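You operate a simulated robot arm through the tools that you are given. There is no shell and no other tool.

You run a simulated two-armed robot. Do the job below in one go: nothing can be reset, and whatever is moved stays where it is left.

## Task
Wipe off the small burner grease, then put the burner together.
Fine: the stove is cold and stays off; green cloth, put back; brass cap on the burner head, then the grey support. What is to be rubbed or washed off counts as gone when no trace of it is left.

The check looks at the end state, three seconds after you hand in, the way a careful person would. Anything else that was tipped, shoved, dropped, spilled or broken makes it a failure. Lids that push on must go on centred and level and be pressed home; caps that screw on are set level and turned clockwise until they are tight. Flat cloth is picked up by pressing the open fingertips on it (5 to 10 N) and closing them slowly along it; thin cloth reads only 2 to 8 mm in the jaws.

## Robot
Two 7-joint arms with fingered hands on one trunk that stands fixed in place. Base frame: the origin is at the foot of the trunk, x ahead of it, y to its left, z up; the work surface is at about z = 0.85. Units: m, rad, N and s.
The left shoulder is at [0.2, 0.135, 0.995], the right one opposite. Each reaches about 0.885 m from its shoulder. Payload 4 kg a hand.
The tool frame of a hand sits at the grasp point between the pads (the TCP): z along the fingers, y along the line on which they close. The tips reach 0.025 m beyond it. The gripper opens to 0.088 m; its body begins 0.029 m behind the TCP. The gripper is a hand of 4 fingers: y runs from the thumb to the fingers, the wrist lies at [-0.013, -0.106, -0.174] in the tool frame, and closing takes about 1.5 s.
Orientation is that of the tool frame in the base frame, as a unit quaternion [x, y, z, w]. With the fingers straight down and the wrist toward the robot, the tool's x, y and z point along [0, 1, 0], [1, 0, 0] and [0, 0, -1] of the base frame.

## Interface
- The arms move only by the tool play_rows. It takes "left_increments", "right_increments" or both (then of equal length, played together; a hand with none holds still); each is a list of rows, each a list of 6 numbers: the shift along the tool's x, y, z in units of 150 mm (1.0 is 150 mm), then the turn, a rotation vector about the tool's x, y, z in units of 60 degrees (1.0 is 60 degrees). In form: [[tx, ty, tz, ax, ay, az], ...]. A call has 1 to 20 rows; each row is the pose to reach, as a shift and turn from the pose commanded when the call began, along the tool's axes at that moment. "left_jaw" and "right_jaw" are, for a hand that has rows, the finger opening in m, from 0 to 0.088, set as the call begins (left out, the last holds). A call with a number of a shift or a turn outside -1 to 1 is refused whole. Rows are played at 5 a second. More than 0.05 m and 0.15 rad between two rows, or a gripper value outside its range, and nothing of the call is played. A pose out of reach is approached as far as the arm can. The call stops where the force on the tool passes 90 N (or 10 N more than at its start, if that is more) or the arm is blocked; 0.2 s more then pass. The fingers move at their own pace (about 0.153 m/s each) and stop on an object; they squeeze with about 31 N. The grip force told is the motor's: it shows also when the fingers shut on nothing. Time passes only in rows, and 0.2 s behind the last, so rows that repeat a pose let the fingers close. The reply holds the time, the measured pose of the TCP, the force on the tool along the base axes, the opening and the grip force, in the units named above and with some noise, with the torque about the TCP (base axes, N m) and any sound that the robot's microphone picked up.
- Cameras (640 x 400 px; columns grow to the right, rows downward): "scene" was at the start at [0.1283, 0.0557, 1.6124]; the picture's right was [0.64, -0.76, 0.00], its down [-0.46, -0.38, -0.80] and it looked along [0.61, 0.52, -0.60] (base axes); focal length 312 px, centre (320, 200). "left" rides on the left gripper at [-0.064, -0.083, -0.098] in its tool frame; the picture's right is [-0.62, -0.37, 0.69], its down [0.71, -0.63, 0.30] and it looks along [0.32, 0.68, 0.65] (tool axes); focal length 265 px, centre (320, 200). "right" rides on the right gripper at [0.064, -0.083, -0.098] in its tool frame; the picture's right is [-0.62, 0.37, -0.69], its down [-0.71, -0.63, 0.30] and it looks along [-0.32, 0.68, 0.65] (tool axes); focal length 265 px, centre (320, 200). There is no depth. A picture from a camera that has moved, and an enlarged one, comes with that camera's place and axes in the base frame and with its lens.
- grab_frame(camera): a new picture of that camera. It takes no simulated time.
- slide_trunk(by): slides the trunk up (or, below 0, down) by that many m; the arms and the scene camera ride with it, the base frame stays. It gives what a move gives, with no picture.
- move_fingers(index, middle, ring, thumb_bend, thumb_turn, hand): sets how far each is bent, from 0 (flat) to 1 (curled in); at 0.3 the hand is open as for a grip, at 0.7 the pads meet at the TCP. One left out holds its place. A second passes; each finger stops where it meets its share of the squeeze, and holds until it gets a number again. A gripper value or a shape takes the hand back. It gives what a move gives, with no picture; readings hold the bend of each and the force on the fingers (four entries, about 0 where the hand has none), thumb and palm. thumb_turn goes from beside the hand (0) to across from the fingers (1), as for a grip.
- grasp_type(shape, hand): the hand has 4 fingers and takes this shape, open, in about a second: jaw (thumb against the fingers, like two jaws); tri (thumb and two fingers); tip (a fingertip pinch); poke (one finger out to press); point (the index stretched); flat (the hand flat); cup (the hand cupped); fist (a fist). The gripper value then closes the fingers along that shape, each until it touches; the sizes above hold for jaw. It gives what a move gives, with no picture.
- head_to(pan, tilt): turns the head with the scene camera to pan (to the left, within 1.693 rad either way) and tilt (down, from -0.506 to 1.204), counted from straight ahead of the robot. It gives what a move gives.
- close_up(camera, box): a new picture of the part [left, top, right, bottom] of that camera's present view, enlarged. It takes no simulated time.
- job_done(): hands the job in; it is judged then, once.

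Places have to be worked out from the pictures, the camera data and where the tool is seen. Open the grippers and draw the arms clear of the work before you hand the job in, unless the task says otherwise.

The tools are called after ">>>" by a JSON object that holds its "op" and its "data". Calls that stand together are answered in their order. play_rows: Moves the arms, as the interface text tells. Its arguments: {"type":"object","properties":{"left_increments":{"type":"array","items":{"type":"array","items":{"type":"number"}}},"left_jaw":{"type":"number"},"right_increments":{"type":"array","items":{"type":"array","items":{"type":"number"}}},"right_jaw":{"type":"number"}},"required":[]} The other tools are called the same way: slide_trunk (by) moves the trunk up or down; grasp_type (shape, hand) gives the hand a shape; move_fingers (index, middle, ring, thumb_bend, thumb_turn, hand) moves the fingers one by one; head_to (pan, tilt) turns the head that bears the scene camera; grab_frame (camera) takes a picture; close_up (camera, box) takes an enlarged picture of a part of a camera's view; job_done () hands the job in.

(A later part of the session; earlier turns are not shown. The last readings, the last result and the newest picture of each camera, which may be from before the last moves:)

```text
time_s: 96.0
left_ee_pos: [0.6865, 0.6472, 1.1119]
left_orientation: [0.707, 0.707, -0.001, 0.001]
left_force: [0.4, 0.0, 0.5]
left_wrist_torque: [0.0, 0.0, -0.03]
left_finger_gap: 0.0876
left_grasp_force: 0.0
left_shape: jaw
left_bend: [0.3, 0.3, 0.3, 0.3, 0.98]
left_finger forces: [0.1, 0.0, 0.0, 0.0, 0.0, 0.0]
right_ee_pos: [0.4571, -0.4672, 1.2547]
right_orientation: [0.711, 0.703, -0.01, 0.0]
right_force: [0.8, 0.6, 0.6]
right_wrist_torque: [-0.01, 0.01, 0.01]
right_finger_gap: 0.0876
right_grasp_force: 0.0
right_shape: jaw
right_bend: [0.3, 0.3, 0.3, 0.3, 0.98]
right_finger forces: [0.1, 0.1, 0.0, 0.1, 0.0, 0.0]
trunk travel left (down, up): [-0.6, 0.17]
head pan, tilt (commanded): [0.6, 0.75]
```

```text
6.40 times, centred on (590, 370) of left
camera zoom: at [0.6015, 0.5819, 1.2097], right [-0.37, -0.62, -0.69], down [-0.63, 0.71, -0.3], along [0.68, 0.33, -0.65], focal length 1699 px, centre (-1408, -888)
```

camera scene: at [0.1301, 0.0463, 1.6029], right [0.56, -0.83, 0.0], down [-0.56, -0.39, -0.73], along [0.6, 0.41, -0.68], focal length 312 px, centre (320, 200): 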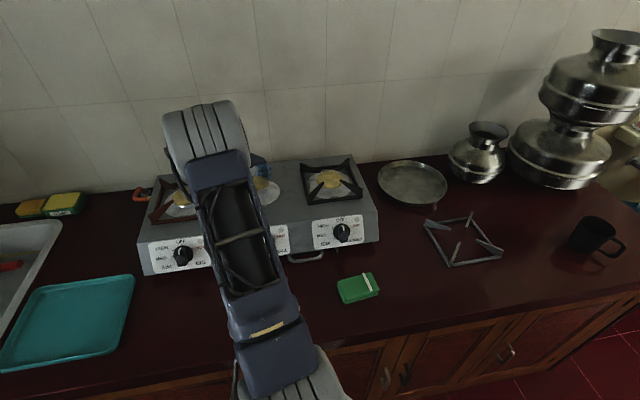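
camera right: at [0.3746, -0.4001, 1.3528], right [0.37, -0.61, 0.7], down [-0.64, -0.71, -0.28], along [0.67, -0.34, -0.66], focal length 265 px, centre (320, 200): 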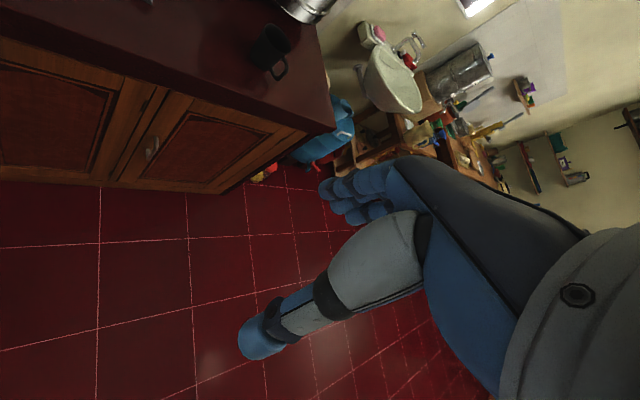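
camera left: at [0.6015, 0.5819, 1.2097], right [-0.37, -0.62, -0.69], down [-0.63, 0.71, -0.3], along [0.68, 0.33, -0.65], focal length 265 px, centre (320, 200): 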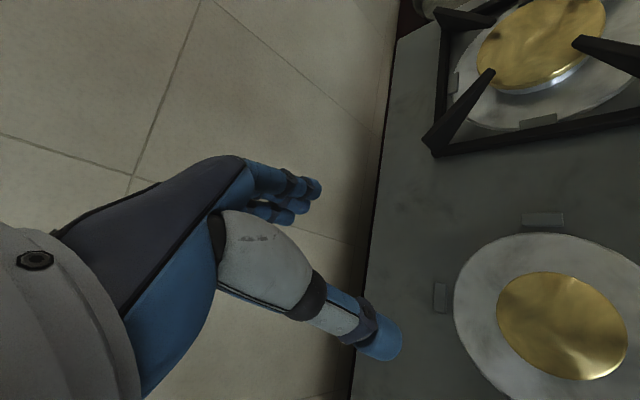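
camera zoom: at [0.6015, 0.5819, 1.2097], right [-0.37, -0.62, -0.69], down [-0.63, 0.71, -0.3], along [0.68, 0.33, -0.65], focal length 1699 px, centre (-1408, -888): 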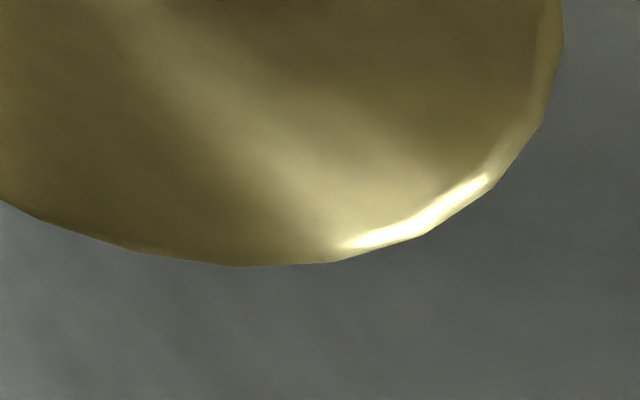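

Reworking the geometry with consistent heights, all views agree: the cap sits about (−4.5, −3) mm off, that is ~5 mm toward the front. I'll go back to the release pose, re-grip the cap and shift it by that amount.

>>> {"op": "play_rows", "data": {"left_increments": [[-0.08, -0.12, 0, 0, 0, 0], [-0.16, -0.24, 0, 0, 0, 0], [-0.24, -0.36, 0, 0, 0, 0], [-0.32, -0.48, 0, 0, 0, 0], [-0.32, -0.48, 0.15, 0, 0, 0], [-0.32, -0.48, 0.3, 0, 0, 0], [-0.32, -0.48, 0.45, 0, 0, 0], [-0.32, -0.48, 0.57, 0, 0, 0], [-0.32, -0.48, 0.67, 0, 0, 0], [-0.32, -0.48, 0.75, 0, 0, 0], [-0.32, -0.48, 0.75, 0, 0, 0]]}}

>>> {"op": "close_up", "data": {"camera": "left", "box": [270, 160, 510, 340]}}

>>> {"op": "close_up", "data": {"camera": "scene", "box": [245, 165, 305, 215]}}

```text
time_s: 98.4
left_ee_pos: [0.6135, 0.597, 0.9974]
left_orientation: [0.707, 0.707, 0.0, 0.0]
left_force: [-0.3, 0.0, -0.4]
left_wrist_torque: [-0.03, 0.03, 0.03]
left_finger_gap: 0.0878
left_grasp_force: 0.0
left_shape: jaw
left_bend: [0.3, 0.3, 0.3, 0.3, 0.98]
left_finger forces: [0.0, 0.0, 0.0, 0.0, 0.0, 0.0]
right_ee_pos: [0.4565, -0.4664, 1.2546]
right_orientation: [0.711, 0.703, -0.009, 0.0]
right_force: [0.2, 0.7, -0.1]
right_wrist_torque: [0.0, 0.04, -0.01]
right_finger_gap: 0.0873
right_grasp_force: 0.0
right_shape: jaw
right_bend: [0.3, 0.3, 0.3, 0.3, 0.98]
right_finger forces: [0.1, 0.0, 0.0, 0.0, 0.0, 0.0]
trunk travel left (down, up): [-0.6, 0.17]
head pan, tilt (commanded): [0.6, 0.75]
```

```text
2.22 times, centred on (390, 250) of left
camera zoom: at [0.5299, 0.5319, 1.0957], right [-0.37, -0.62, -0.69], down [-0.63, 0.71, -0.3], along [0.68, 0.32, -0.65], focal length 590 px, centre (164, 89)
```

zoom: 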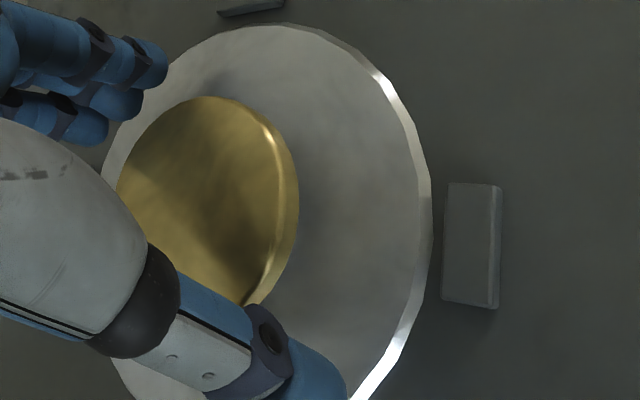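

```text
8.00 times, centred on (275, 190) of scene
camera zoom: at [0.1301, 0.0463, 1.6029], right [0.56, -0.83, 0.0], down [-0.56, -0.39, -0.73], along [0.6, 0.41, -0.68], focal length 2500 px, centre (680, 280)
```

zoom: 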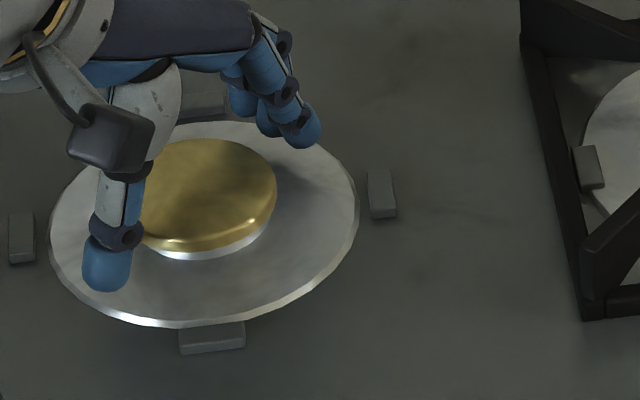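

The hand is back around the cap with no contact. I close on it again gently.

>>> {"op": "play_rows", "data": {"left_increments": [[0, 0, -0.01, 0, 0, 0], [0, 0, -0.01, 0, 0, 0], [0, 0, -0.01, 0, 0, 0]], "left_jaw": 0.065}}

>>> {"op": "play_rows", "data": {"left_increments": [[0, 0, 0, 0, 0, 0], [0, 0, 0, 0, 0, 0], [0, 0, 0, 0, 0, 0], [0, 0, 0, 0, 0, 0], [0, 0, 0, 0, 0, 0]], "left_jaw": 0.045}}

>>> {"op": "close_up", "data": {"camera": "left", "box": [270, 160, 510, 340]}}

>>> {"op": "close_up", "data": {"camera": "scene", "box": [245, 165, 305, 215]}}

```text
time_s: 99.2
left_ee_pos: [0.6136, 0.5983, 1.0003]
left_orientation: [0.707, 0.708, 0.0, 0.0]
left_force: [-0.3, 0.6, 0.3]
left_wrist_torque: [-0.01, 0.02, 0.01]
left_finger_gap: 0.0657
left_grasp_force: 0.0
left_shape: jaw
left_bend: [0.27, 0.36, 0.33, 0.55, 0.99]
left_finger forces: [0.1, 0.0, 0.0, 0.0, 0.0, 0.1]
right_ee_pos: [0.4562, -0.4673, 1.2552]
right_orientation: [0.711, 0.703, -0.009, 0.0]
right_force: [0.8, -0.1, 0.2]
right_wrist_torque: [0.02, 0.0, -0.03]
right_finger_gap: 0.0877
right_grasp_force: 0.0
right_shape: jaw
right_bend: [0.3, 0.3, 0.3, 0.3, 0.98]
right_finger forces: [0.1, 0.0, 0.0, 0.0, 0.1, 0.1]
trunk travel left (down, up): [-0.6, 0.17]
head pan, tilt (commanded): [0.6, 0.75]
```

```text
time_s: 100.4
left_ee_pos: [0.6134, 0.5981, 0.9999]
left_orientation: [0.707, 0.707, 0.0, 0.0]
left_force: [0.4, -0.3, -0.1]
left_wrist_torque: [0.01, -0.01, 0.03]
left_finger_gap: 0.0513
left_grasp_force: 30.8
left_shape: jaw
left_bend: [0.74, 0.41, 0.43, 0.65, 0.99]
left_finger forces: [15.5, 8.8, 3.9, 0.0, 28.1, 0.0]
right_ee_pos: [0.4554, -0.4667, 1.2541]
right_orientation: [0.71, 0.704, -0.009, 0.0]
right_force: [0.3, 0.1, 0.3]
right_wrist_torque: [-0.05, 0.01, 0.0]
right_finger_gap: 0.0876
right_grasp_force: 0.0
right_shape: jaw
right_bend: [0.3, 0.3, 0.3, 0.3, 0.98]
right_finger forces: [0.1, 0.0, 0.0, 0.0, 0.0, 0.0]
trunk travel left (down, up): [-0.6, 0.17]
head pan, tilt (commanded): [0.6, 0.75]
```

```text
2.22 times, centred on (390, 250) of left
camera zoom: at [0.5296, 0.5323, 1.0982], right [-0.37, -0.62, -0.69], down [-0.63, 0.71, -0.3], along [0.68, 0.33, -0.65], focal length 590 px, centre (164, 89)
```

zoom: 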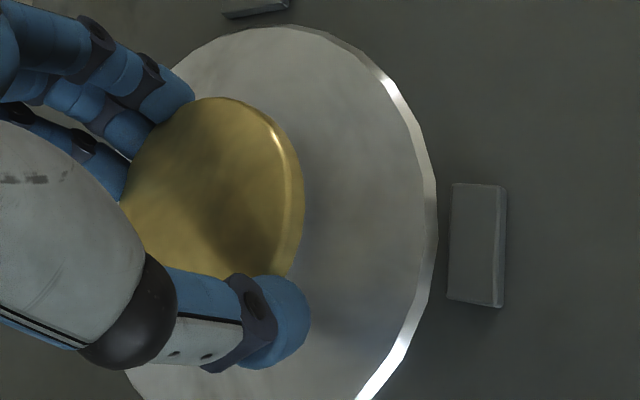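

```text
8.00 times, centred on (275, 190) of scene
camera zoom: at [0.1301, 0.0463, 1.6029], right [0.56, -0.83, 0.0], down [-0.56, -0.39, -0.73], along [0.6, 0.41, -0.68], focal length 2500 px, centre (680, 280)
```

zoom: 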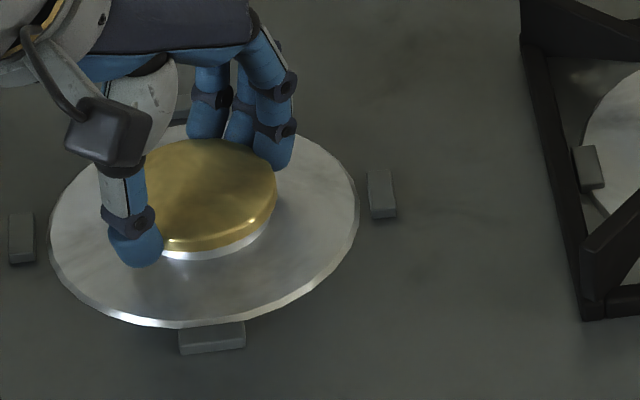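

The cap is re-gripped without moving. I lift 2 mm, shift by (+4.5, +3.0) mm and check the alignment before lowering.

>>> {"op": "play_rows", "data": {"left_increments": [[0, 0, -0.013, 0, 0, 0], [0.007, 0.01, -0.02, 0, 0, 0], [0.014, 0.02, -0.02, 0, 0, 0], [0.02, 0.03, -0.02, 0, 0, 0], [0.02, 0.03, -0.02, 0, 0, 0]]}}

>>> {"op": "close_up", "data": {"camera": "left", "box": [270, 160, 510, 340]}}

>>> {"op": "close_up", "data": {"camera": "scene", "box": [245, 165, 305, 215]}}

```text
time_s: 101.6
left_ee_pos: [0.6178, 0.5999, 1.0035]
left_orientation: [0.707, 0.707, -0.001, 0.0]
left_force: [0.9, 0.3, -1.3]
left_wrist_torque: [-0.02, 0.01, 0.0]
left_finger_gap: 0.0517
left_grasp_force: 31.2
left_shape: jaw
left_bend: [0.74, 0.41, 0.43, 0.65, 0.99]
left_finger forces: [15.5, 8.8, 3.8, 0.0, 28.2, 0.0]
right_ee_pos: [0.4552, -0.4658, 1.2542]
right_orientation: [0.711, 0.703, -0.01, -0.001]
right_force: [0.1, 0.1, -0.3]
right_wrist_torque: [-0.02, 0.0, -0.01]
right_finger_gap: 0.0877
right_grasp_force: 0.1
right_shape: jaw
right_bend: [0.3, 0.3, 0.3, 0.3, 0.98]
right_finger forces: [0.0, 0.0, 0.0, 0.0, 0.1, 0.1]
trunk travel left (down, up): [-0.6, 0.17]
head pan, tilt (commanded): [0.6, 0.75]
```

```text
2.22 times, centred on (390, 250) of left
camera zoom: at [0.533, 0.5355, 1.101], right [-0.37, -0.62, -0.69], down [-0.63, 0.71, -0.3], along [0.68, 0.32, -0.65], focal length 590 px, centre (164, 89)
```

zoom: 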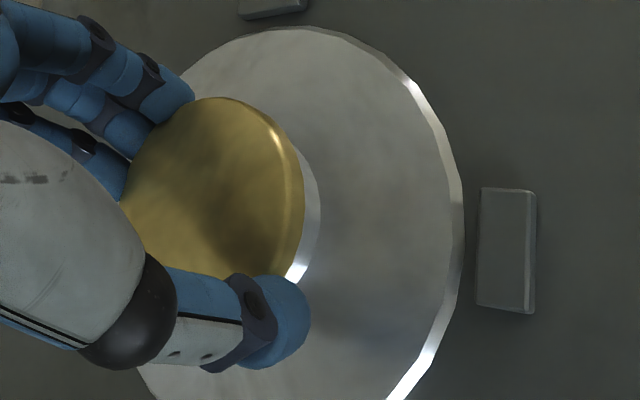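

```text
8.00 times, centred on (275, 190) of scene
camera zoom: at [0.1301, 0.0463, 1.6029], right [0.56, -0.83, 0.0], down [-0.56, -0.39, -0.73], along [0.6, 0.41, -0.68], focal length 2500 px, centre (680, 280)
```

zoom: 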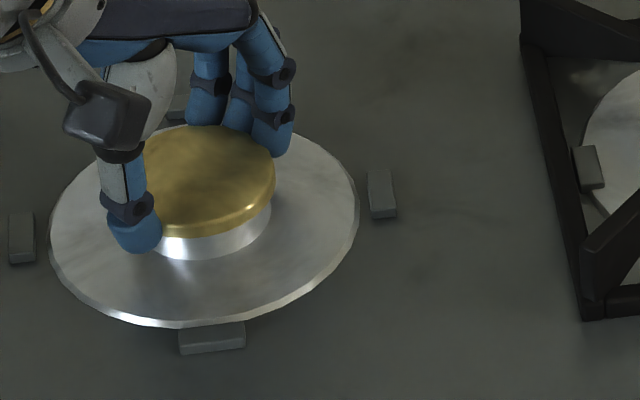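

Both views now show the cap concentric with the head to within about half a millimetre. I lower it back onto the head and press lightly.

>>> {"op": "play_rows", "data": {"left_increments": [[0, 0, 0.007, 0, 0, 0], [0, 0, 0.014, 0, 0, 0], [0, 0, 0.02, 0, 0, 0], [0, 0, 0.026, 0, 0, 0], [0, 0, 0.026, 0, 0, 0]]}}

>>> {"op": "close_up", "data": {"camera": "scene", "box": [245, 165, 305, 215]}}

```text
time_s: 102.8
left_ee_pos: [0.6169, 0.6005, 1.0006]
left_orientation: [0.707, 0.707, 0.0, 0.001]
left_force: [-0.5, 0.2, 3.1]
left_wrist_torque: [0.0, 0.01, -0.02]
left_finger_gap: 0.0512
left_grasp_force: 30.5
left_shape: jaw
left_bend: [0.74, 0.41, 0.44, 0.65, 0.99]
left_finger forces: [15.6, 8.8, 4.0, 0.0, 28.6, 0.0]
right_ee_pos: [0.4554, -0.4664, 1.2541]
right_orientation: [0.711, 0.703, -0.01, 0.0]
right_force: [-0.5, -0.5, -0.2]
right_wrist_torque: [-0.03, 0.02, 0.0]
right_finger_gap: 0.0873
right_grasp_force: 0.0
right_shape: jaw
right_bend: [0.3, 0.3, 0.3, 0.3, 0.98]
right_finger forces: [0.0, 0.0, 0.1, 0.0, 0.1, 0.0]
trunk travel left (down, up): [-0.6, 0.17]
head pan, tilt (commanded): [0.6, 0.75]
```

```text
8.00 times, centred on (275, 190) of scene
camera zoom: at [0.13, 0.0463, 1.603], right [0.56, -0.83, 0.0], down [-0.56, -0.39, -0.73], along [0.6, 0.41, -0.68], focal length 2500 px, centre (680, 280)
```

zoom: 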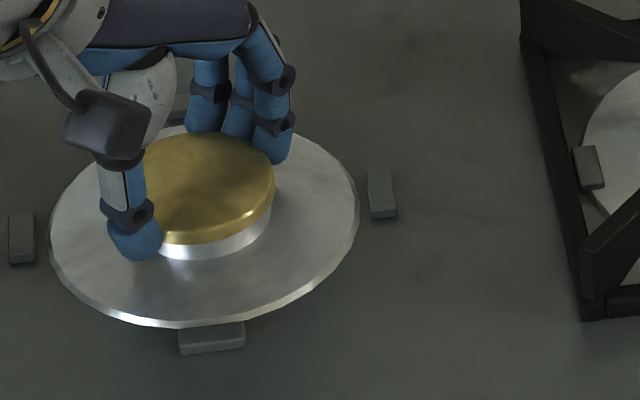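

Contact at 3 N. I press a further 2 mm to seat it firmly, then release in stages.

>>> {"op": "play_rows", "data": {"left_increments": [[0, 0, 0.007, 0, 0, 0], [0, 0, 0.014, 0, 0, 0], [0, 0, 0.014, 0, 0, 0]]}}

>>> {"op": "play_rows", "data": {"left_increments": [[0, 0, 0, 0, 0, 0], [0, 0, 0, 0, 0, 0], [0, 0, 0, 0, 0, 0]], "left_jaw": 0.062}}

>>> {"op": "play_rows", "data": {"left_increments": [[0, 0, -0.01, 0, 0, 0], [0, 0, -0.01, 0, 0, 0], [0, 0, -0.01, 0, 0, 0]], "left_jaw": 0.088}}

>>> {"op": "play_rows", "data": {"left_increments": [[0, 0, -0.05, 0, 0, 0], [0, 0, -0.12, 0, 0, 0], [0, 0, -0.22, 0, 0, 0], [0, 0, -0.4, 0, 0, 0], [0, 0, -0.6, 0, 0, 0], [0.16, 0.24, -0.75, 0, 0, 0], [0.32, 0.46, -0.75, 0, 0, 0], [0.32, 0.46, -0.75, 0, 0, 0]]}}

>>> {"op": "close_up", "data": {"camera": "left", "box": [430, 260, 530, 330]}}

>>> {"op": "close_up", "data": {"camera": "left", "box": [490, 210, 590, 290]}}

>>> {"op": "close_up", "data": {"camera": "left", "box": [540, 340, 640, 400]}}

>>> {"op": "close_up", "data": {"camera": "left", "box": [450, 220, 640, 400]}}

```text
time_s: 103.6
left_ee_pos: [0.6181, 0.6024, 1.0]
left_orientation: [0.706, 0.708, 0.002, 0.0]
left_force: [-2.8, -0.1, 14.2]
left_wrist_torque: [0.02, 0.1, -0.01]
left_finger_gap: 0.0513
left_grasp_force: 31.3
left_shape: jaw
left_bend: [0.74, 0.41, 0.44, 0.65, 0.99]
left_finger forces: [15.7, 8.8, 3.5, 0.1, 31.0, 0.0]
right_ee_pos: [0.4562, -0.4676, 1.2546]
right_orientation: [0.711, 0.703, -0.01, 0.001]
right_force: [0.1, 0.0, 0.8]
right_wrist_torque: [0.01, 0.0, 0.01]
right_finger_gap: 0.0879
right_grasp_force: 0.1
right_shape: jaw
right_bend: [0.3, 0.3, 0.3, 0.3, 0.98]
right_finger forces: [0.1, 0.0, 0.0, 0.1, 0.0, 0.1]
trunk travel left (down, up): [-0.6, 0.17]
head pan, tilt (commanded): [0.6, 0.75]
```

```text
time_s: 104.4
left_ee_pos: [0.6182, 0.6008, 0.997]
left_orientation: [0.707, 0.707, -0.001, 0.0]
left_force: [0.1, 0.3, 0.7]
left_wrist_torque: [0.05, 0.01, 0.03]
left_finger_gap: 0.0617
left_grasp_force: 0.1
left_shape: jaw
left_bend: [0.27, 0.37, 0.34, 0.58, 0.99]
left_finger forces: [0.0, 0.1, 0.1, 0.0, 0.0, 0.0]
right_ee_pos: [0.456, -0.4661, 1.2546]
right_orientation: [0.71, 0.704, -0.01, 0.0]
right_force: [-0.3, 0.0, 1.0]
right_wrist_torque: [0.0, 0.01, -0.04]
right_finger_gap: 0.0875
right_grasp_force: 0.0
right_shape: jaw
right_bend: [0.3, 0.3, 0.3, 0.3, 0.98]
right_finger forces: [0.1, 0.0, 0.0, 0.0, 0.0, 0.0]
trunk travel left (down, up): [-0.6, 0.17]
head pan, tilt (commanded): [0.6, 0.75]
```

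```text
time_s: 105.2
left_ee_pos: [0.6187, 0.6028, 0.9991]
left_orientation: [0.706, 0.708, 0.0, -0.001]
left_force: [-0.4, -0.3, 0.1]
left_wrist_torque: [0.01, 0.0, 0.0]
left_finger_gap: 0.0878
left_grasp_force: 0.1
left_shape: jaw
left_bend: [0.3, 0.3, 0.3, 0.3, 0.98]
left_finger forces: [0.0, 0.0, 0.0, 0.0, 0.1, 0.0]
right_ee_pos: [0.4567, -0.4665, 1.254]
right_orientation: [0.71, 0.704, -0.009, 0.001]
right_force: [-0.2, -0.2, 0.2]
right_wrist_torque: [0.0, 0.01, 0.0]
right_finger_gap: 0.0875
right_grasp_force: 0.1
right_shape: jaw
right_bend: [0.3, 0.3, 0.3, 0.3, 0.98]
right_finger forces: [0.0, 0.0, 0.0, 0.1, 0.0, 0.0]
trunk travel left (down, up): [-0.6, 0.17]
head pan, tilt (commanded): [0.6, 0.75]
```

```text
time_s: 107.0
left_ee_pos: [0.6904, 0.6483, 1.1103]
left_orientation: [0.707, 0.707, 0.0, 0.0]
left_force: [0.6, 0.2, -0.1]
left_wrist_torque: [0.02, -0.01, 0.01]
left_finger_gap: 0.0881
left_grasp_force: 0.1
left_shape: jaw
left_bend: [0.3, 0.3, 0.3, 0.3, 0.98]
left_finger forces: [0.1, 0.0, 0.0, 0.0, 0.0, 0.0]
right_ee_pos: [0.4568, -0.467, 1.2556]
right_orientation: [0.711, 0.703, -0.011, 0.0]
right_force: [0.1, 0.3, 0.0]
right_wrist_torque: [0.02, -0.02, -0.01]
right_finger_gap: 0.0878
right_grasp_force: 0.1
right_shape: jaw
right_bend: [0.3, 0.3, 0.3, 0.3, 0.98]
right_finger forces: [0.0, 0.0, 0.0, 0.0, 0.0, 0.0]
trunk travel left (down, up): [-0.6, 0.17]
head pan, tilt (commanded): [0.6, 0.75]
```

```text
5.71 times, centred on (480, 295) of left
camera zoom: at [0.6055, 0.5828, 1.2083], right [-0.37, -0.62, -0.69], down [-0.63, 0.71, -0.3], along [0.68, 0.32, -0.65], focal length 1517 px, centre (-594, -343)
```

zoom: 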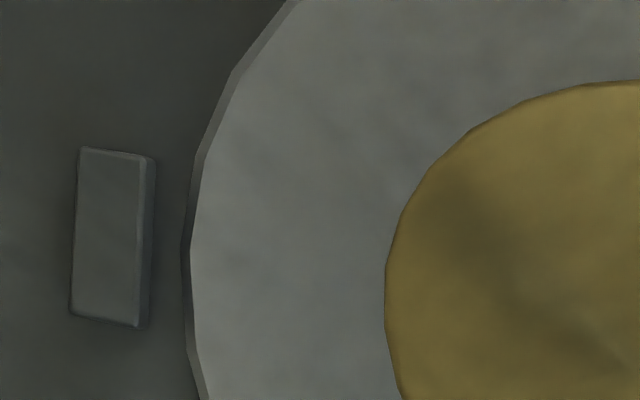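

```text
5.00 times, centred on (540, 250) of left
camera zoom: at [0.6055, 0.5828, 1.2083], right [-0.37, -0.62, -0.69], down [-0.63, 0.71, -0.3], along [0.68, 0.32, -0.65], focal length 1327 px, centre (-780, -50)
```

zoom: 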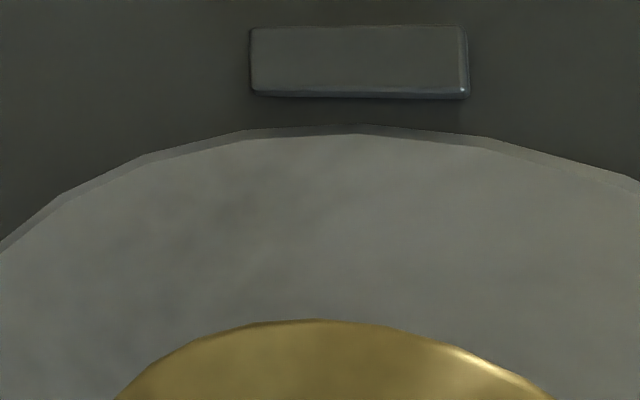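

```text
6.40 times, centred on (590, 370) of left
camera zoom: at [0.6055, 0.5828, 1.2083], right [-0.37, -0.62, -0.69], down [-0.63, 0.71, -0.3], along [0.68, 0.32, -0.65], focal length 1699 px, centre (-1408, -888)
```

zoom: 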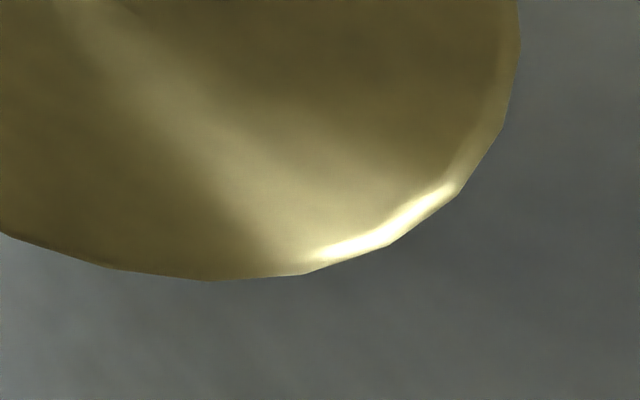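

```text
2.22 times, centred on (545, 310) of left
camera zoom: at [0.6055, 0.5828, 1.2083], right [-0.37, -0.62, -0.69], down [-0.63, 0.71, -0.3], along [0.68, 0.32, -0.65], focal length 590 px, centre (-180, -44)
```

zoom: 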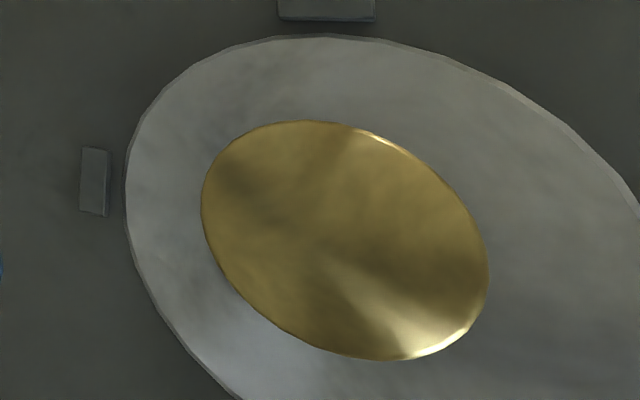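

The cap is now centred to within half a millimetre: centre (0.6169, 0.6034) against burner (0.6168, 0.6030). Next is the grey support near (0.88, 0.04); I move the open hand over toward it, staying high above the stove.

>>> {"op": "play_rows", "data": {"left_increments": [[-0.1, 0.02, -0.1, 0, 0, 0], [-0.28, 0.05, -0.2, 0, 0, 0], [-0.46, 0.09, -0.25, 0, 0, 0], [-0.64, 0.13, -0.25, 0, 0, 0], [-0.82, 0.17, -0.25, 0, 0, 0], [-1.0, 0.2, -0.25, 0, 0, 0], [-1.0, 0.2, -0.25, 0, 0, 0]]}}

>>> {"op": "play_rows", "data": {"left_increments": [[-0.16, 0.05, 0, 0, 0, 0], [-0.33, 0.1, 0, 0, 0, 0], [-0.5, 0.15, 0, 0, 0, 0], [-0.67, 0.2, 0, 0, 0, 0], [-0.84, 0.25, 0, 0, 0, 0], [-1.0, 0.3, 0, 0, 0, 0], [-1.0, 0.3, 0, 0, 0, 0]]}}

>>> {"op": "grab_frame", "data": {"camera": "scene"}}

>>> {"op": "grab_frame", "data": {"camera": "left"}}

```text
time_s: 108.6
left_ee_pos: [0.7184, 0.4967, 1.1493]
left_orientation: [0.707, 0.707, 0.0, 0.001]
left_force: [-0.8, -1.0, -1.1]
left_wrist_torque: [-0.02, -0.03, 0.0]
left_finger_gap: 0.088
left_grasp_force: 0.0
left_shape: jaw
left_bend: [0.3, 0.3, 0.3, 0.3, 0.98]
left_finger forces: [0.0, 0.1, 0.1, 0.0, 0.1, 0.0]
right_ee_pos: [0.455, -0.4662, 1.2542]
right_orientation: [0.71, 0.704, -0.009, -0.001]
right_force: [0.3, 0.1, -0.3]
right_wrist_torque: [0.0, 0.0, 0.02]
right_finger_gap: 0.0874
right_grasp_force: 0.2
right_shape: jaw
right_bend: [0.3, 0.3, 0.3, 0.3, 0.98]
right_finger forces: [0.0, 0.0, 0.0, 0.1, 0.0, 0.0]
trunk travel left (down, up): [-0.6, 0.17]
head pan, tilt (commanded): [0.6, 0.75]
```

```text
time_s: 110.2
left_ee_pos: [0.7621, 0.3513, 1.1473]
left_orientation: [0.707, 0.708, 0.001, 0.001]
left_force: [-0.5, 0.3, -1.3]
left_wrist_torque: [0.02, -0.02, 0.01]
left_finger_gap: 0.0879
left_grasp_force: 0.0
left_shape: jaw
left_bend: [0.3, 0.3, 0.3, 0.3, 0.98]
left_finger forces: [0.0, 0.1, 0.0, 0.0, 0.0, 0.0]
right_ee_pos: [0.4571, -0.4669, 1.2545]
right_orientation: [0.711, 0.703, -0.01, 0.0]
right_force: [0.1, -0.5, 0.1]
right_wrist_torque: [0.0, 0.02, 0.0]
right_finger_gap: 0.0877
right_grasp_force: 0.1
right_shape: jaw
right_bend: [0.3, 0.3, 0.3, 0.3, 0.98]
right_finger forces: [0.1, 0.0, 0.0, 0.0, 0.0, 0.0]
trunk travel left (down, up): [-0.6, 0.17]
head pan, tilt (commanded): [0.6, 0.75]
```

```text
taken
camera scene: at [0.1301, 0.0463, 1.6029], right [0.56, -0.83, 0.0], down [-0.56, -0.39, -0.73], along [0.6, 0.41, -0.68], focal length 312 px, centre (320, 200)
```

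scene: 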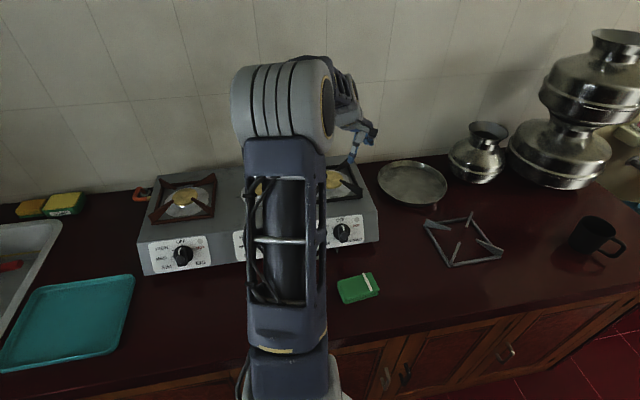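

```text
taken
camera left: at [0.6776, 0.2848, 1.2448], right [-0.37, -0.62, -0.69], down [-0.63, 0.71, -0.3], along [0.68, 0.33, -0.65], focal length 265 px, centre (320, 200)
```

left: 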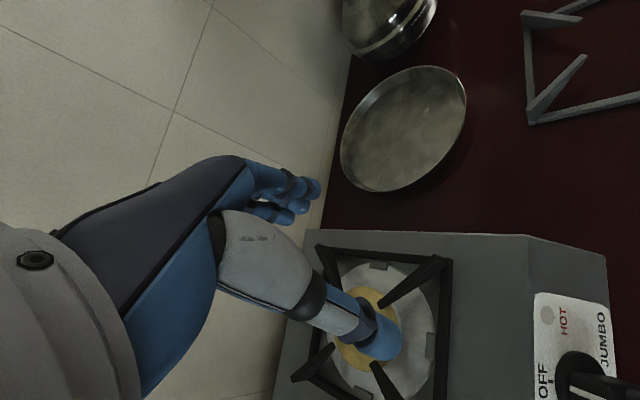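

The arm stays in a good configuration. I continue toward the support.

>>> {"op": "play_rows", "data": {"left_increments": [[-0.16, 0.04, 0, 0, 0, 0], [-0.33, 0.09, 0, 0, 0, 0], [-0.5, 0.13, 0, 0, 0, 0], [-0.67, 0.17, 0, 0, 0, 0], [-0.84, 0.21, 0, 0, 0, 0], [-1.0, 0.25, 0, 0, 0, 0], [-1.0, 0.25, 0, 0, 0, 0]]}}

>>> {"op": "grab_frame", "data": {"camera": "left"}}

>>> {"op": "grab_frame", "data": {"camera": "scene"}}

```text
time_s: 111.8
left_ee_pos: [0.7973, 0.199, 1.1504]
left_orientation: [0.706, 0.708, 0.0, 0.0]
left_force: [-0.5, 0.5, -0.6]
left_wrist_torque: [-0.06, 0.02, -0.01]
left_finger_gap: 0.0881
left_grasp_force: 0.1
left_shape: jaw
left_bend: [0.3, 0.3, 0.3, 0.3, 0.98]
left_finger forces: [0.0, 0.0, 0.0, 0.0, 0.0, 0.1]
right_ee_pos: [0.4556, -0.4669, 1.2548]
right_orientation: [0.71, 0.704, -0.01, -0.001]
right_force: [0.0, 0.3, 0.3]
right_wrist_torque: [0.01, -0.02, 0.0]
right_finger_gap: 0.0877
right_grasp_force: 0.1
right_shape: jaw
right_bend: [0.3, 0.3, 0.3, 0.3, 0.98]
right_finger forces: [0.1, 0.0, 0.0, 0.0, 0.1, 0.0]
trunk travel left (down, up): [-0.6, 0.17]
head pan, tilt (commanded): [0.6, 0.75]
```

```text
taken
camera left: at [0.7146, 0.1348, 1.2478], right [-0.37, -0.62, -0.69], down [-0.63, 0.71, -0.3], along [0.68, 0.33, -0.65], focal length 265 px, centre (320, 200)
```

left: 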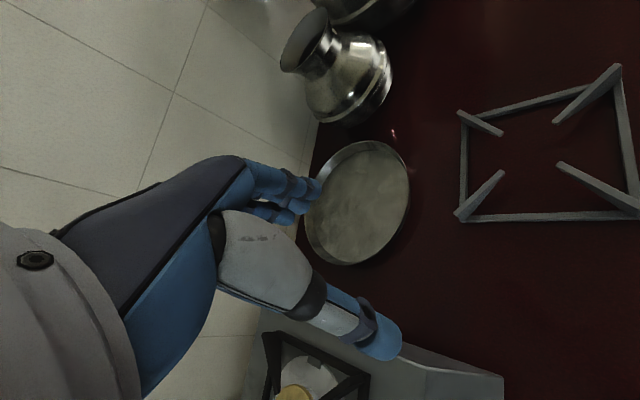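

```text
taken
camera scene: at [0.1301, 0.0463, 1.6029], right [0.56, -0.83, 0.0], down [-0.56, -0.39, -0.73], along [0.6, 0.41, -0.68], focal length 312 px, centre (320, 200)
```

scene: 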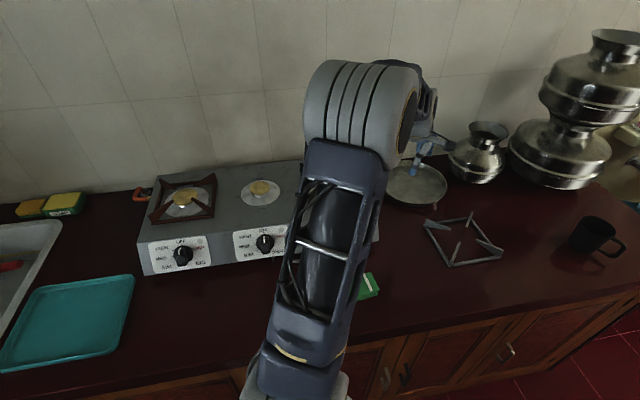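

The support is in clear view now. I zoom on it to understand its bars and fins.

>>> {"op": "close_up", "data": {"camera": "left", "box": [440, 50, 640, 240]}}

>>> {"op": "close_up", "data": {"camera": "scene", "box": [410, 195, 520, 280]}}

>>> {"op": "close_up", "data": {"camera": "scene", "box": [140, 150, 390, 280]}}

```text
2.11 times, centred on (540, 145) of left
camera zoom: at [0.7146, 0.1348, 1.2478], right [-0.37, -0.62, -0.69], down [-0.63, 0.71, -0.3], along [0.68, 0.33, -0.65], focal length 559 px, centre (-143, 316)
```

zoom: 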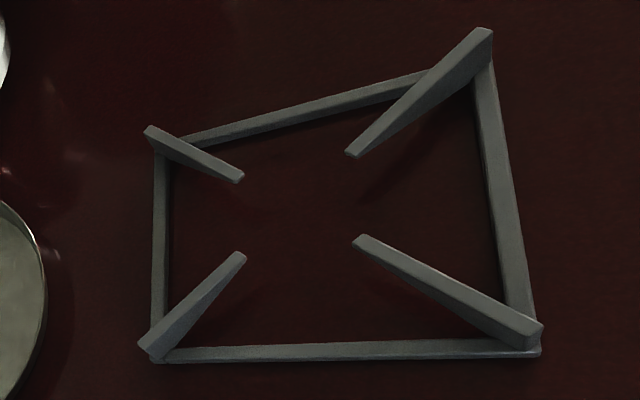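

```text
4.71 times, centred on (465, 238) of scene
camera zoom: at [0.1301, 0.0463, 1.6029], right [0.56, -0.83, 0.0], down [-0.56, -0.39, -0.73], along [0.6, 0.41, -0.68], focal length 1470 px, centre (-362, 24)
```

zoom: 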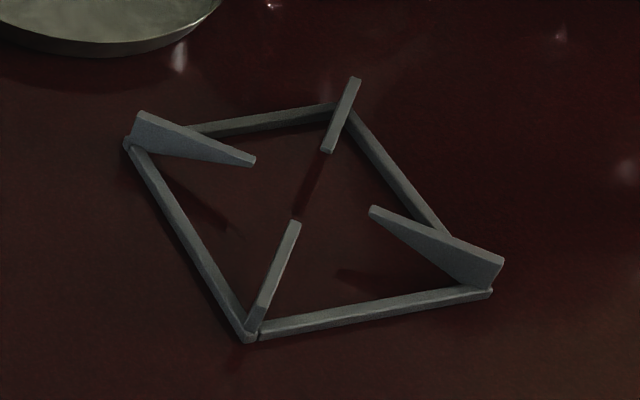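

```text
2.56 times, centred on (265, 215) of scene
camera zoom: at [0.1301, 0.0463, 1.6029], right [0.56, -0.83, 0.0], down [-0.56, -0.39, -0.73], along [0.6, 0.41, -0.68], focal length 800 px, centre (461, 162)
```

zoom: 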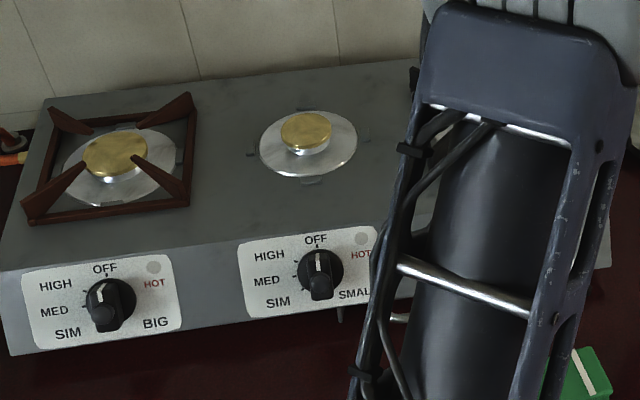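

The support is a flat square frame with four corner fins, 30 mm tall at the corners and tapering inward. Its centre is at about (0.881, 0.038) and its diagonals lie nearly along the base axes. I'll grip the left (+y) fin near its inner part, at about (0.880, 0.10), with yaw 0, and move above it now.

>>> {"op": "play_rows", "data": {"left_increments": [[-0.11, 0.09, 0.1, 0, 0, 0], [-0.22, 0.18, 0.2, 0, 0, 0], [-0.33, 0.27, 0.32, 0, 0, 0], [-0.44, 0.36, 0.45, 0, 0, 0], [-0.55, 0.45, 0.6, 0, 0, 0], [-0.665, 0.542, 0.8, 0, 0, 0], [-0.665, 0.542, 1.0, 0, 0, 0], [-0.665, 0.542, 1.0, 0, 0, 0]]}}

>>> {"op": "grab_frame", "data": {"camera": "left"}}

>>> {"op": "grab_frame", "data": {"camera": "scene"}}

```text
time_s: 113.6
left_ee_pos: [0.8796, 0.0984, 0.996]
left_orientation: [0.707, 0.707, -0.001, 0.0]
left_force: [0.5, 0.5, -0.5]
left_wrist_torque: [0.01, -0.01, 0.04]
left_finger_gap: 0.0877
left_grasp_force: 0.0
left_shape: jaw
left_bend: [0.3, 0.3, 0.3, 0.3, 0.98]
left_finger forces: [0.1, 0.1, 0.0, 0.1, 0.0, 0.1]
right_ee_pos: [0.4565, -0.4673, 1.254]
right_orientation: [0.711, 0.703, -0.01, -0.001]
right_force: [0.7, -0.2, 0.3]
right_wrist_torque: [0.0, 0.0, 0.03]
right_finger_gap: 0.0879
right_grasp_force: 0.0
right_shape: jaw
right_bend: [0.3, 0.3, 0.3, 0.3, 0.98]
right_finger forces: [0.0, 0.0, 0.1, 0.0, 0.0, 0.0]
trunk travel left (down, up): [-0.6, 0.17]
head pan, tilt (commanded): [0.6, 0.75]
```

```text
taken
camera left: at [0.7951, 0.0336, 1.095], right [-0.37, -0.62, -0.69], down [-0.63, 0.71, -0.3], along [0.68, 0.33, -0.65], focal length 265 px, centre (320, 200)
```

left: 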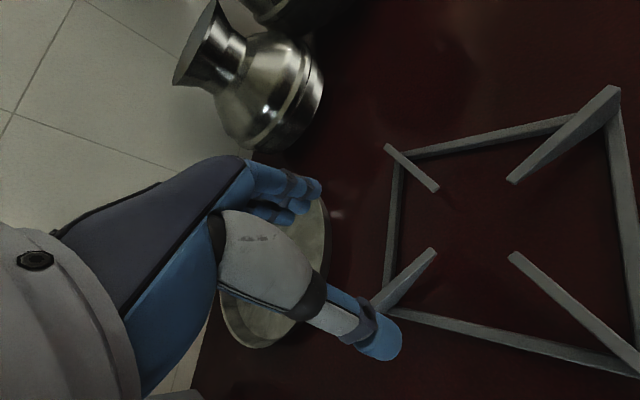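

```text
taken
camera scene: at [0.1301, 0.0463, 1.6029], right [0.56, -0.83, 0.0], down [-0.56, -0.39, -0.73], along [0.6, 0.41, -0.68], focal length 312 px, centre (320, 200)
```

scene: 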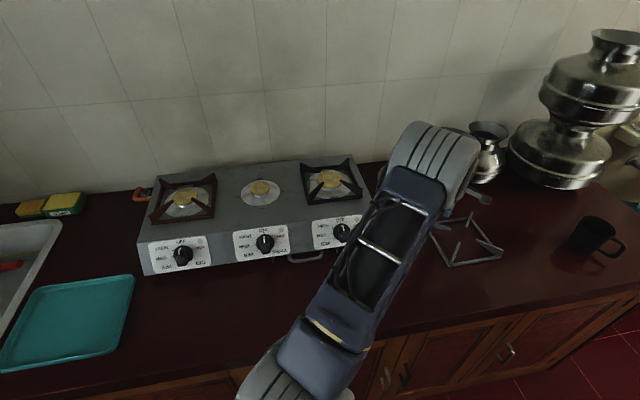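

The fin is within about 3 mm of the jaw centre line. I lower the open hand over it in steps.

>>> {"op": "play_rows", "data": {"left_increments": [[0, 0.01, 0.12, 0, 0, 0], [0, 0.016, 0.25, 0, 0, 0], [0, 0.016, 0.37, 0, 0, 0], [0, 0.016, 0.48, 0, 0, 0], [0, 0.016, 0.48, 0, 0, 0]]}}

>>> {"op": "grab_frame", "data": {"camera": "left"}}

>>> {"op": "close_up", "data": {"camera": "scene", "box": [410, 180, 520, 280]}}

```text
time_s: 114.8
left_ee_pos: [0.8834, 0.1001, 0.9258]
left_orientation: [0.707, 0.708, 0.001, 0.001]
left_force: [1.0, -0.1, 0.2]
left_wrist_torque: [-0.01, -0.01, 0.01]
left_finger_gap: 0.088
left_grasp_force: 0.0
left_shape: jaw
left_bend: [0.3, 0.3, 0.3, 0.3, 0.98]
left_finger forces: [0.0, 0.0, 0.0, 0.1, 0.1, 0.0]
right_ee_pos: [0.4562, -0.4668, 1.2544]
right_orientation: [0.711, 0.704, -0.011, 0.0]
right_force: [-0.3, -0.5, 0.0]
right_wrist_torque: [-0.02, 0.0, -0.02]
right_finger_gap: 0.088
right_grasp_force: 0.1
right_shape: jaw
right_bend: [0.3, 0.3, 0.3, 0.3, 0.98]
right_finger forces: [0.1, 0.0, 0.0, 0.1, 0.0, 0.1]
trunk travel left (down, up): [-0.6, 0.17]
head pan, tilt (commanded): [0.6, 0.75]
```

```text
taken
camera left: at [0.7986, 0.0351, 1.0239], right [-0.37, -0.62, -0.69], down [-0.63, 0.71, -0.3], along [0.68, 0.33, -0.65], focal length 265 px, centre (320, 200)
```

left: 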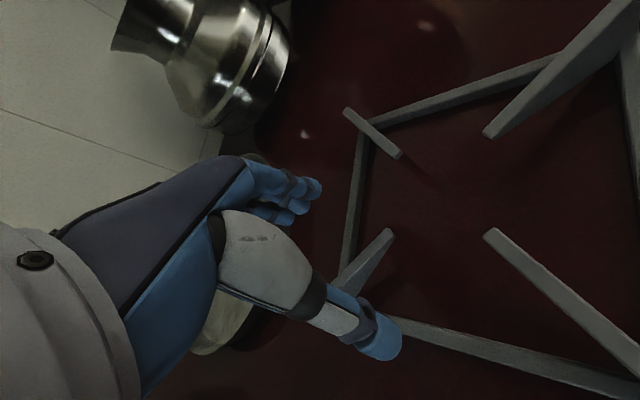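

```text
4.00 times, centred on (465, 230) of scene
camera zoom: at [0.1301, 0.0463, 1.6029], right [0.56, -0.83, 0.0], down [-0.56, -0.39, -0.73], along [0.6, 0.41, -0.68], focal length 1250 px, centre (-260, 80)
```

zoom: 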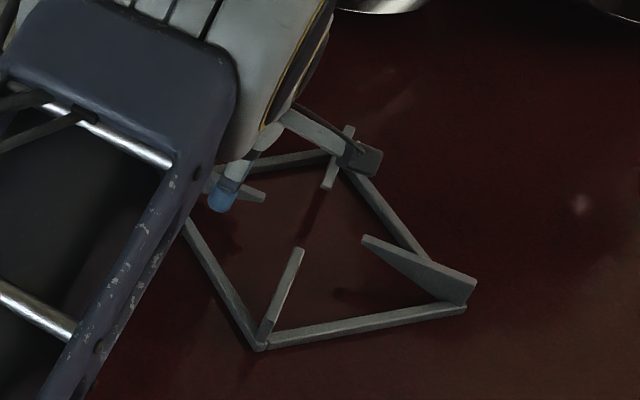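

The fin lies at x ≈ 0.882, right in the jaw's middle. The open fingers would come close to the side bars, so I pre-close to 40 mm before the final descent.

>>> {"op": "play_rows", "data": {"left_increments": [[0, 0, 0, 0, 0, 0], [0, 0, 0, 0, 0, 0], [0, 0, 0, 0, 0, 0], [0, 0, 0, 0, 0, 0]], "left_jaw": 0.04}}

>>> {"op": "grab_frame", "data": {"camera": "left"}}

>>> {"op": "close_up", "data": {"camera": "left", "box": [260, 150, 460, 350]}}

```text
time_s: 115.8
left_ee_pos: [0.8827, 0.1001, 0.9257]
left_orientation: [0.706, 0.708, 0.0, 0.0]
left_force: [-0.3, 0.4, -0.7]
left_wrist_torque: [-0.01, -0.01, -0.02]
left_finger_gap: 0.0406
left_grasp_force: 0.1
left_shape: jaw
left_bend: [0.74, 0.46, 0.43, 0.71, 1.0]
left_finger forces: [0.1, 0.0, 0.0, 0.2, 0.1, 0.1]
right_ee_pos: [0.4568, -0.4659, 1.2549]
right_orientation: [0.711, 0.703, -0.01, 0.0]
right_force: [-0.1, -0.5, 1.1]
right_wrist_torque: [0.02, 0.01, 0.0]
right_finger_gap: 0.0878
right_grasp_force: 0.0
right_shape: jaw
right_bend: [0.3, 0.3, 0.3, 0.3, 0.98]
right_finger forces: [0.0, 0.0, 0.0, 0.0, 0.0, 0.0]
trunk travel left (down, up): [-0.6, 0.17]
head pan, tilt (commanded): [0.6, 0.75]
```

```text
taken
camera left: at [0.7986, 0.0352, 1.024], right [-0.37, -0.62, -0.69], down [-0.63, 0.71, -0.3], along [0.68, 0.33, -0.65], focal length 265 px, centre (320, 200)
```

left: 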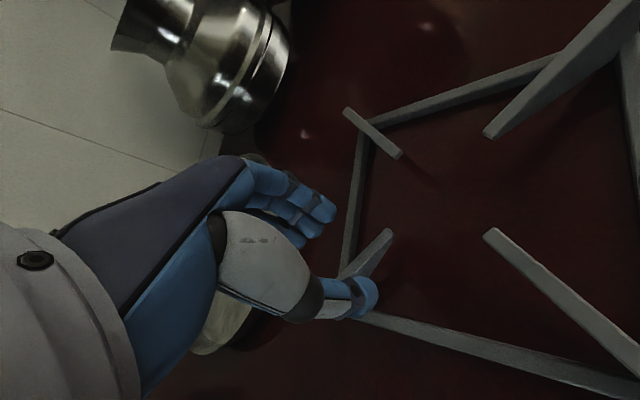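

```text
2.00 times, centred on (360, 250) of left
camera zoom: at [0.7986, 0.0352, 1.024], right [-0.37, -0.62, -0.69], down [-0.63, 0.71, -0.3], along [0.68, 0.33, -0.65], focal length 531 px, centre (240, 100)
```

zoom: 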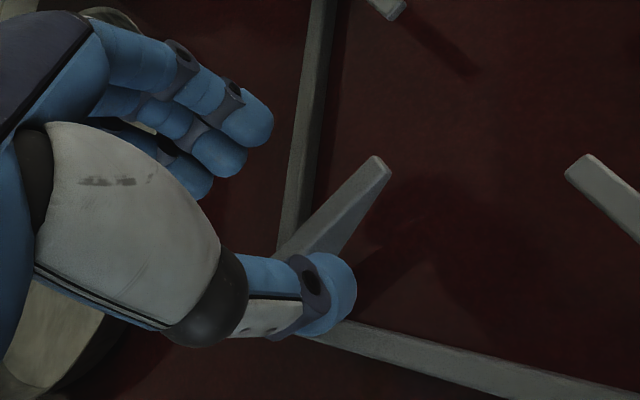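

The jaw is centred about the fin. I shift 8 mm toward the support's middle for a better balance and lower to TCP z ≈ 0.888, so the fingertips straddle the fin.

>>> {"op": "play_rows", "data": {"left_increments": [[-0.027, 0, 0.05, 0, 0, 0], [-0.053, 0, 0.1, 0, 0, 0], [-0.053, 0, 0.15, 0, 0, 0], [-0.053, 0, 0.2, 0, 0, 0], [-0.053, 0, 0.25, 0, 0, 0], [-0.053, 0, 0.25, 0, 0, 0]]}}

>>> {"op": "close_up", "data": {"camera": "left", "box": [260, 150, 460, 350]}}

>>> {"op": "close_up", "data": {"camera": "scene", "box": [420, 190, 510, 270]}}

```text
time_s: 117.2
left_ee_pos: [0.8835, 0.092, 0.8915]
left_orientation: [0.707, 0.707, 0.0, 0.001]
left_force: [0.1, 0.0, -0.2]
left_wrist_torque: [0.01, 0.03, -0.03]
left_finger_gap: 0.0404
left_grasp_force: 0.1
left_shape: jaw
left_bend: [0.74, 0.46, 0.43, 0.71, 1.0]
left_finger forces: [0.0, 0.0, 0.0, 0.1, 0.2, 0.1]
right_ee_pos: [0.4564, -0.466, 1.2532]
right_orientation: [0.711, 0.704, -0.009, 0.0]
right_force: [-0.4, -0.4, 0.0]
right_wrist_torque: [0.02, 0.01, 0.05]
right_finger_gap: 0.0877
right_grasp_force: 0.1
right_shape: jaw
right_bend: [0.3, 0.3, 0.3, 0.3, 0.98]
right_finger forces: [0.0, 0.1, 0.0, 0.0, 0.0, 0.1]
trunk travel left (down, up): [-0.6, 0.17]
head pan, tilt (commanded): [0.6, 0.75]
```

```text
2.00 times, centred on (360, 250) of left
camera zoom: at [0.7985, 0.0269, 0.9888], right [-0.37, -0.62, -0.69], down [-0.63, 0.71, -0.3], along [0.68, 0.33, -0.65], focal length 531 px, centre (240, 100)
```

zoom: 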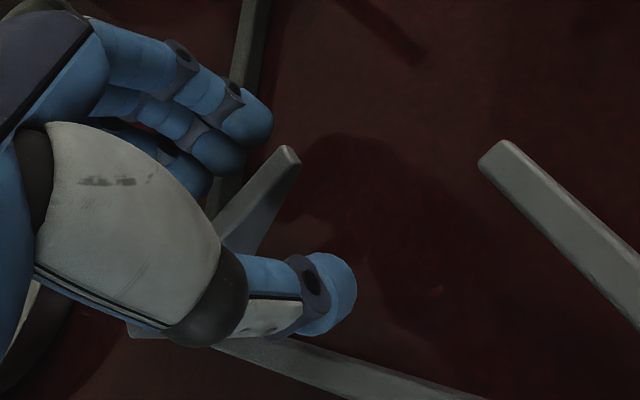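

```text
5.00 times, centred on (465, 230) of scene
camera zoom: at [0.1301, 0.0463, 1.6029], right [0.56, -0.83, 0.0], down [-0.56, -0.39, -0.73], along [0.6, 0.41, -0.68], focal length 1562 px, centre (-405, 50)
```

zoom: 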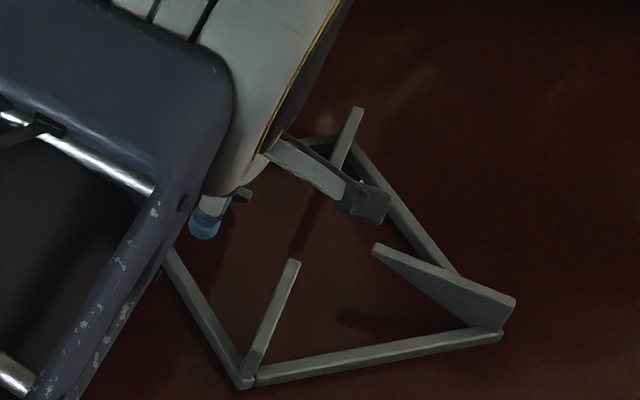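

The fin is between thumb and fingers. I close on it.

>>> {"op": "play_rows", "data": {"left_increments": [[0, 0, 0, 0, 0, 0], [0, 0, 0, 0, 0, 0], [0, 0, 0, 0, 0, 0], [0, 0, 0, 0, 0, 0], [0, 0, 0, 0, 0, 0], [0, 0, 0, 0, 0, 0]], "left_jaw": 0.0}}

>>> {"op": "close_up", "data": {"camera": "left", "box": [260, 150, 460, 350]}}

>>> {"op": "close_up", "data": {"camera": "scene", "box": [420, 190, 510, 270]}}

```text
time_s: 118.6
left_ee_pos: [0.8831, 0.0922, 0.8916]
left_orientation: [0.707, 0.707, 0.001, 0.0]
left_force: [-0.4, 0.6, 0.0]
left_wrist_torque: [0.07, -0.01, 0.0]
left_finger_gap: 0.0034
left_grasp_force: 31.2
left_shape: jaw
left_bend: [0.7, 0.71, 0.71, 0.73, 1.0]
left_finger forces: [16.4, 7.5, 3.4, 0.0, 26.0, 0.0]
right_ee_pos: [0.4561, -0.4674, 1.2551]
right_orientation: [0.711, 0.703, -0.009, 0.0]
right_force: [0.3, -0.7, -0.4]
right_wrist_torque: [0.02, 0.03, 0.02]
right_finger_gap: 0.0876
right_grasp_force: 0.0
right_shape: jaw
right_bend: [0.3, 0.3, 0.3, 0.3, 0.98]
right_finger forces: [0.0, 0.0, 0.0, 0.0, 0.0, 0.0]
trunk travel left (down, up): [-0.6, 0.17]
head pan, tilt (commanded): [0.6, 0.75]
```

```text
2.00 times, centred on (360, 250) of left
camera zoom: at [0.7985, 0.0269, 0.9888], right [-0.37, -0.62, -0.69], down [-0.63, 0.71, -0.3], along [0.68, 0.33, -0.65], focal length 531 px, centre (240, 100)
```

zoom: 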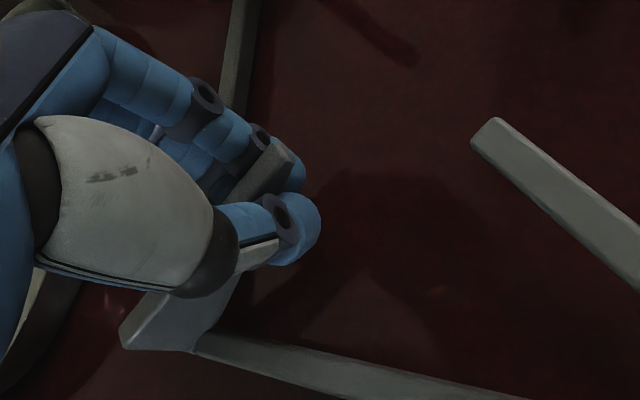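

```text
5.00 times, centred on (465, 230) of scene
camera zoom: at [0.1302, 0.0463, 1.6029], right [0.56, -0.83, 0.0], down [-0.56, -0.39, -0.73], along [0.6, 0.41, -0.68], focal length 1562 px, centre (-405, 50)
```

zoom: 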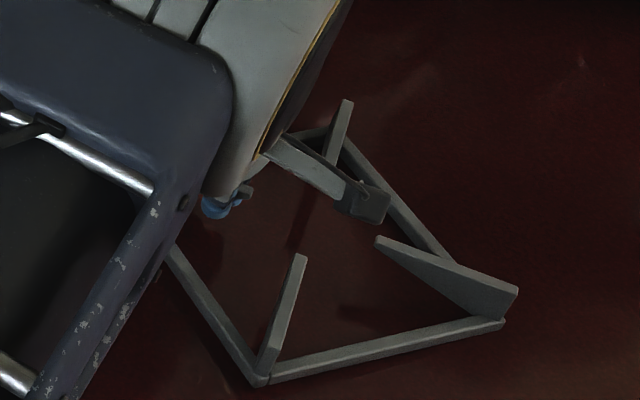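

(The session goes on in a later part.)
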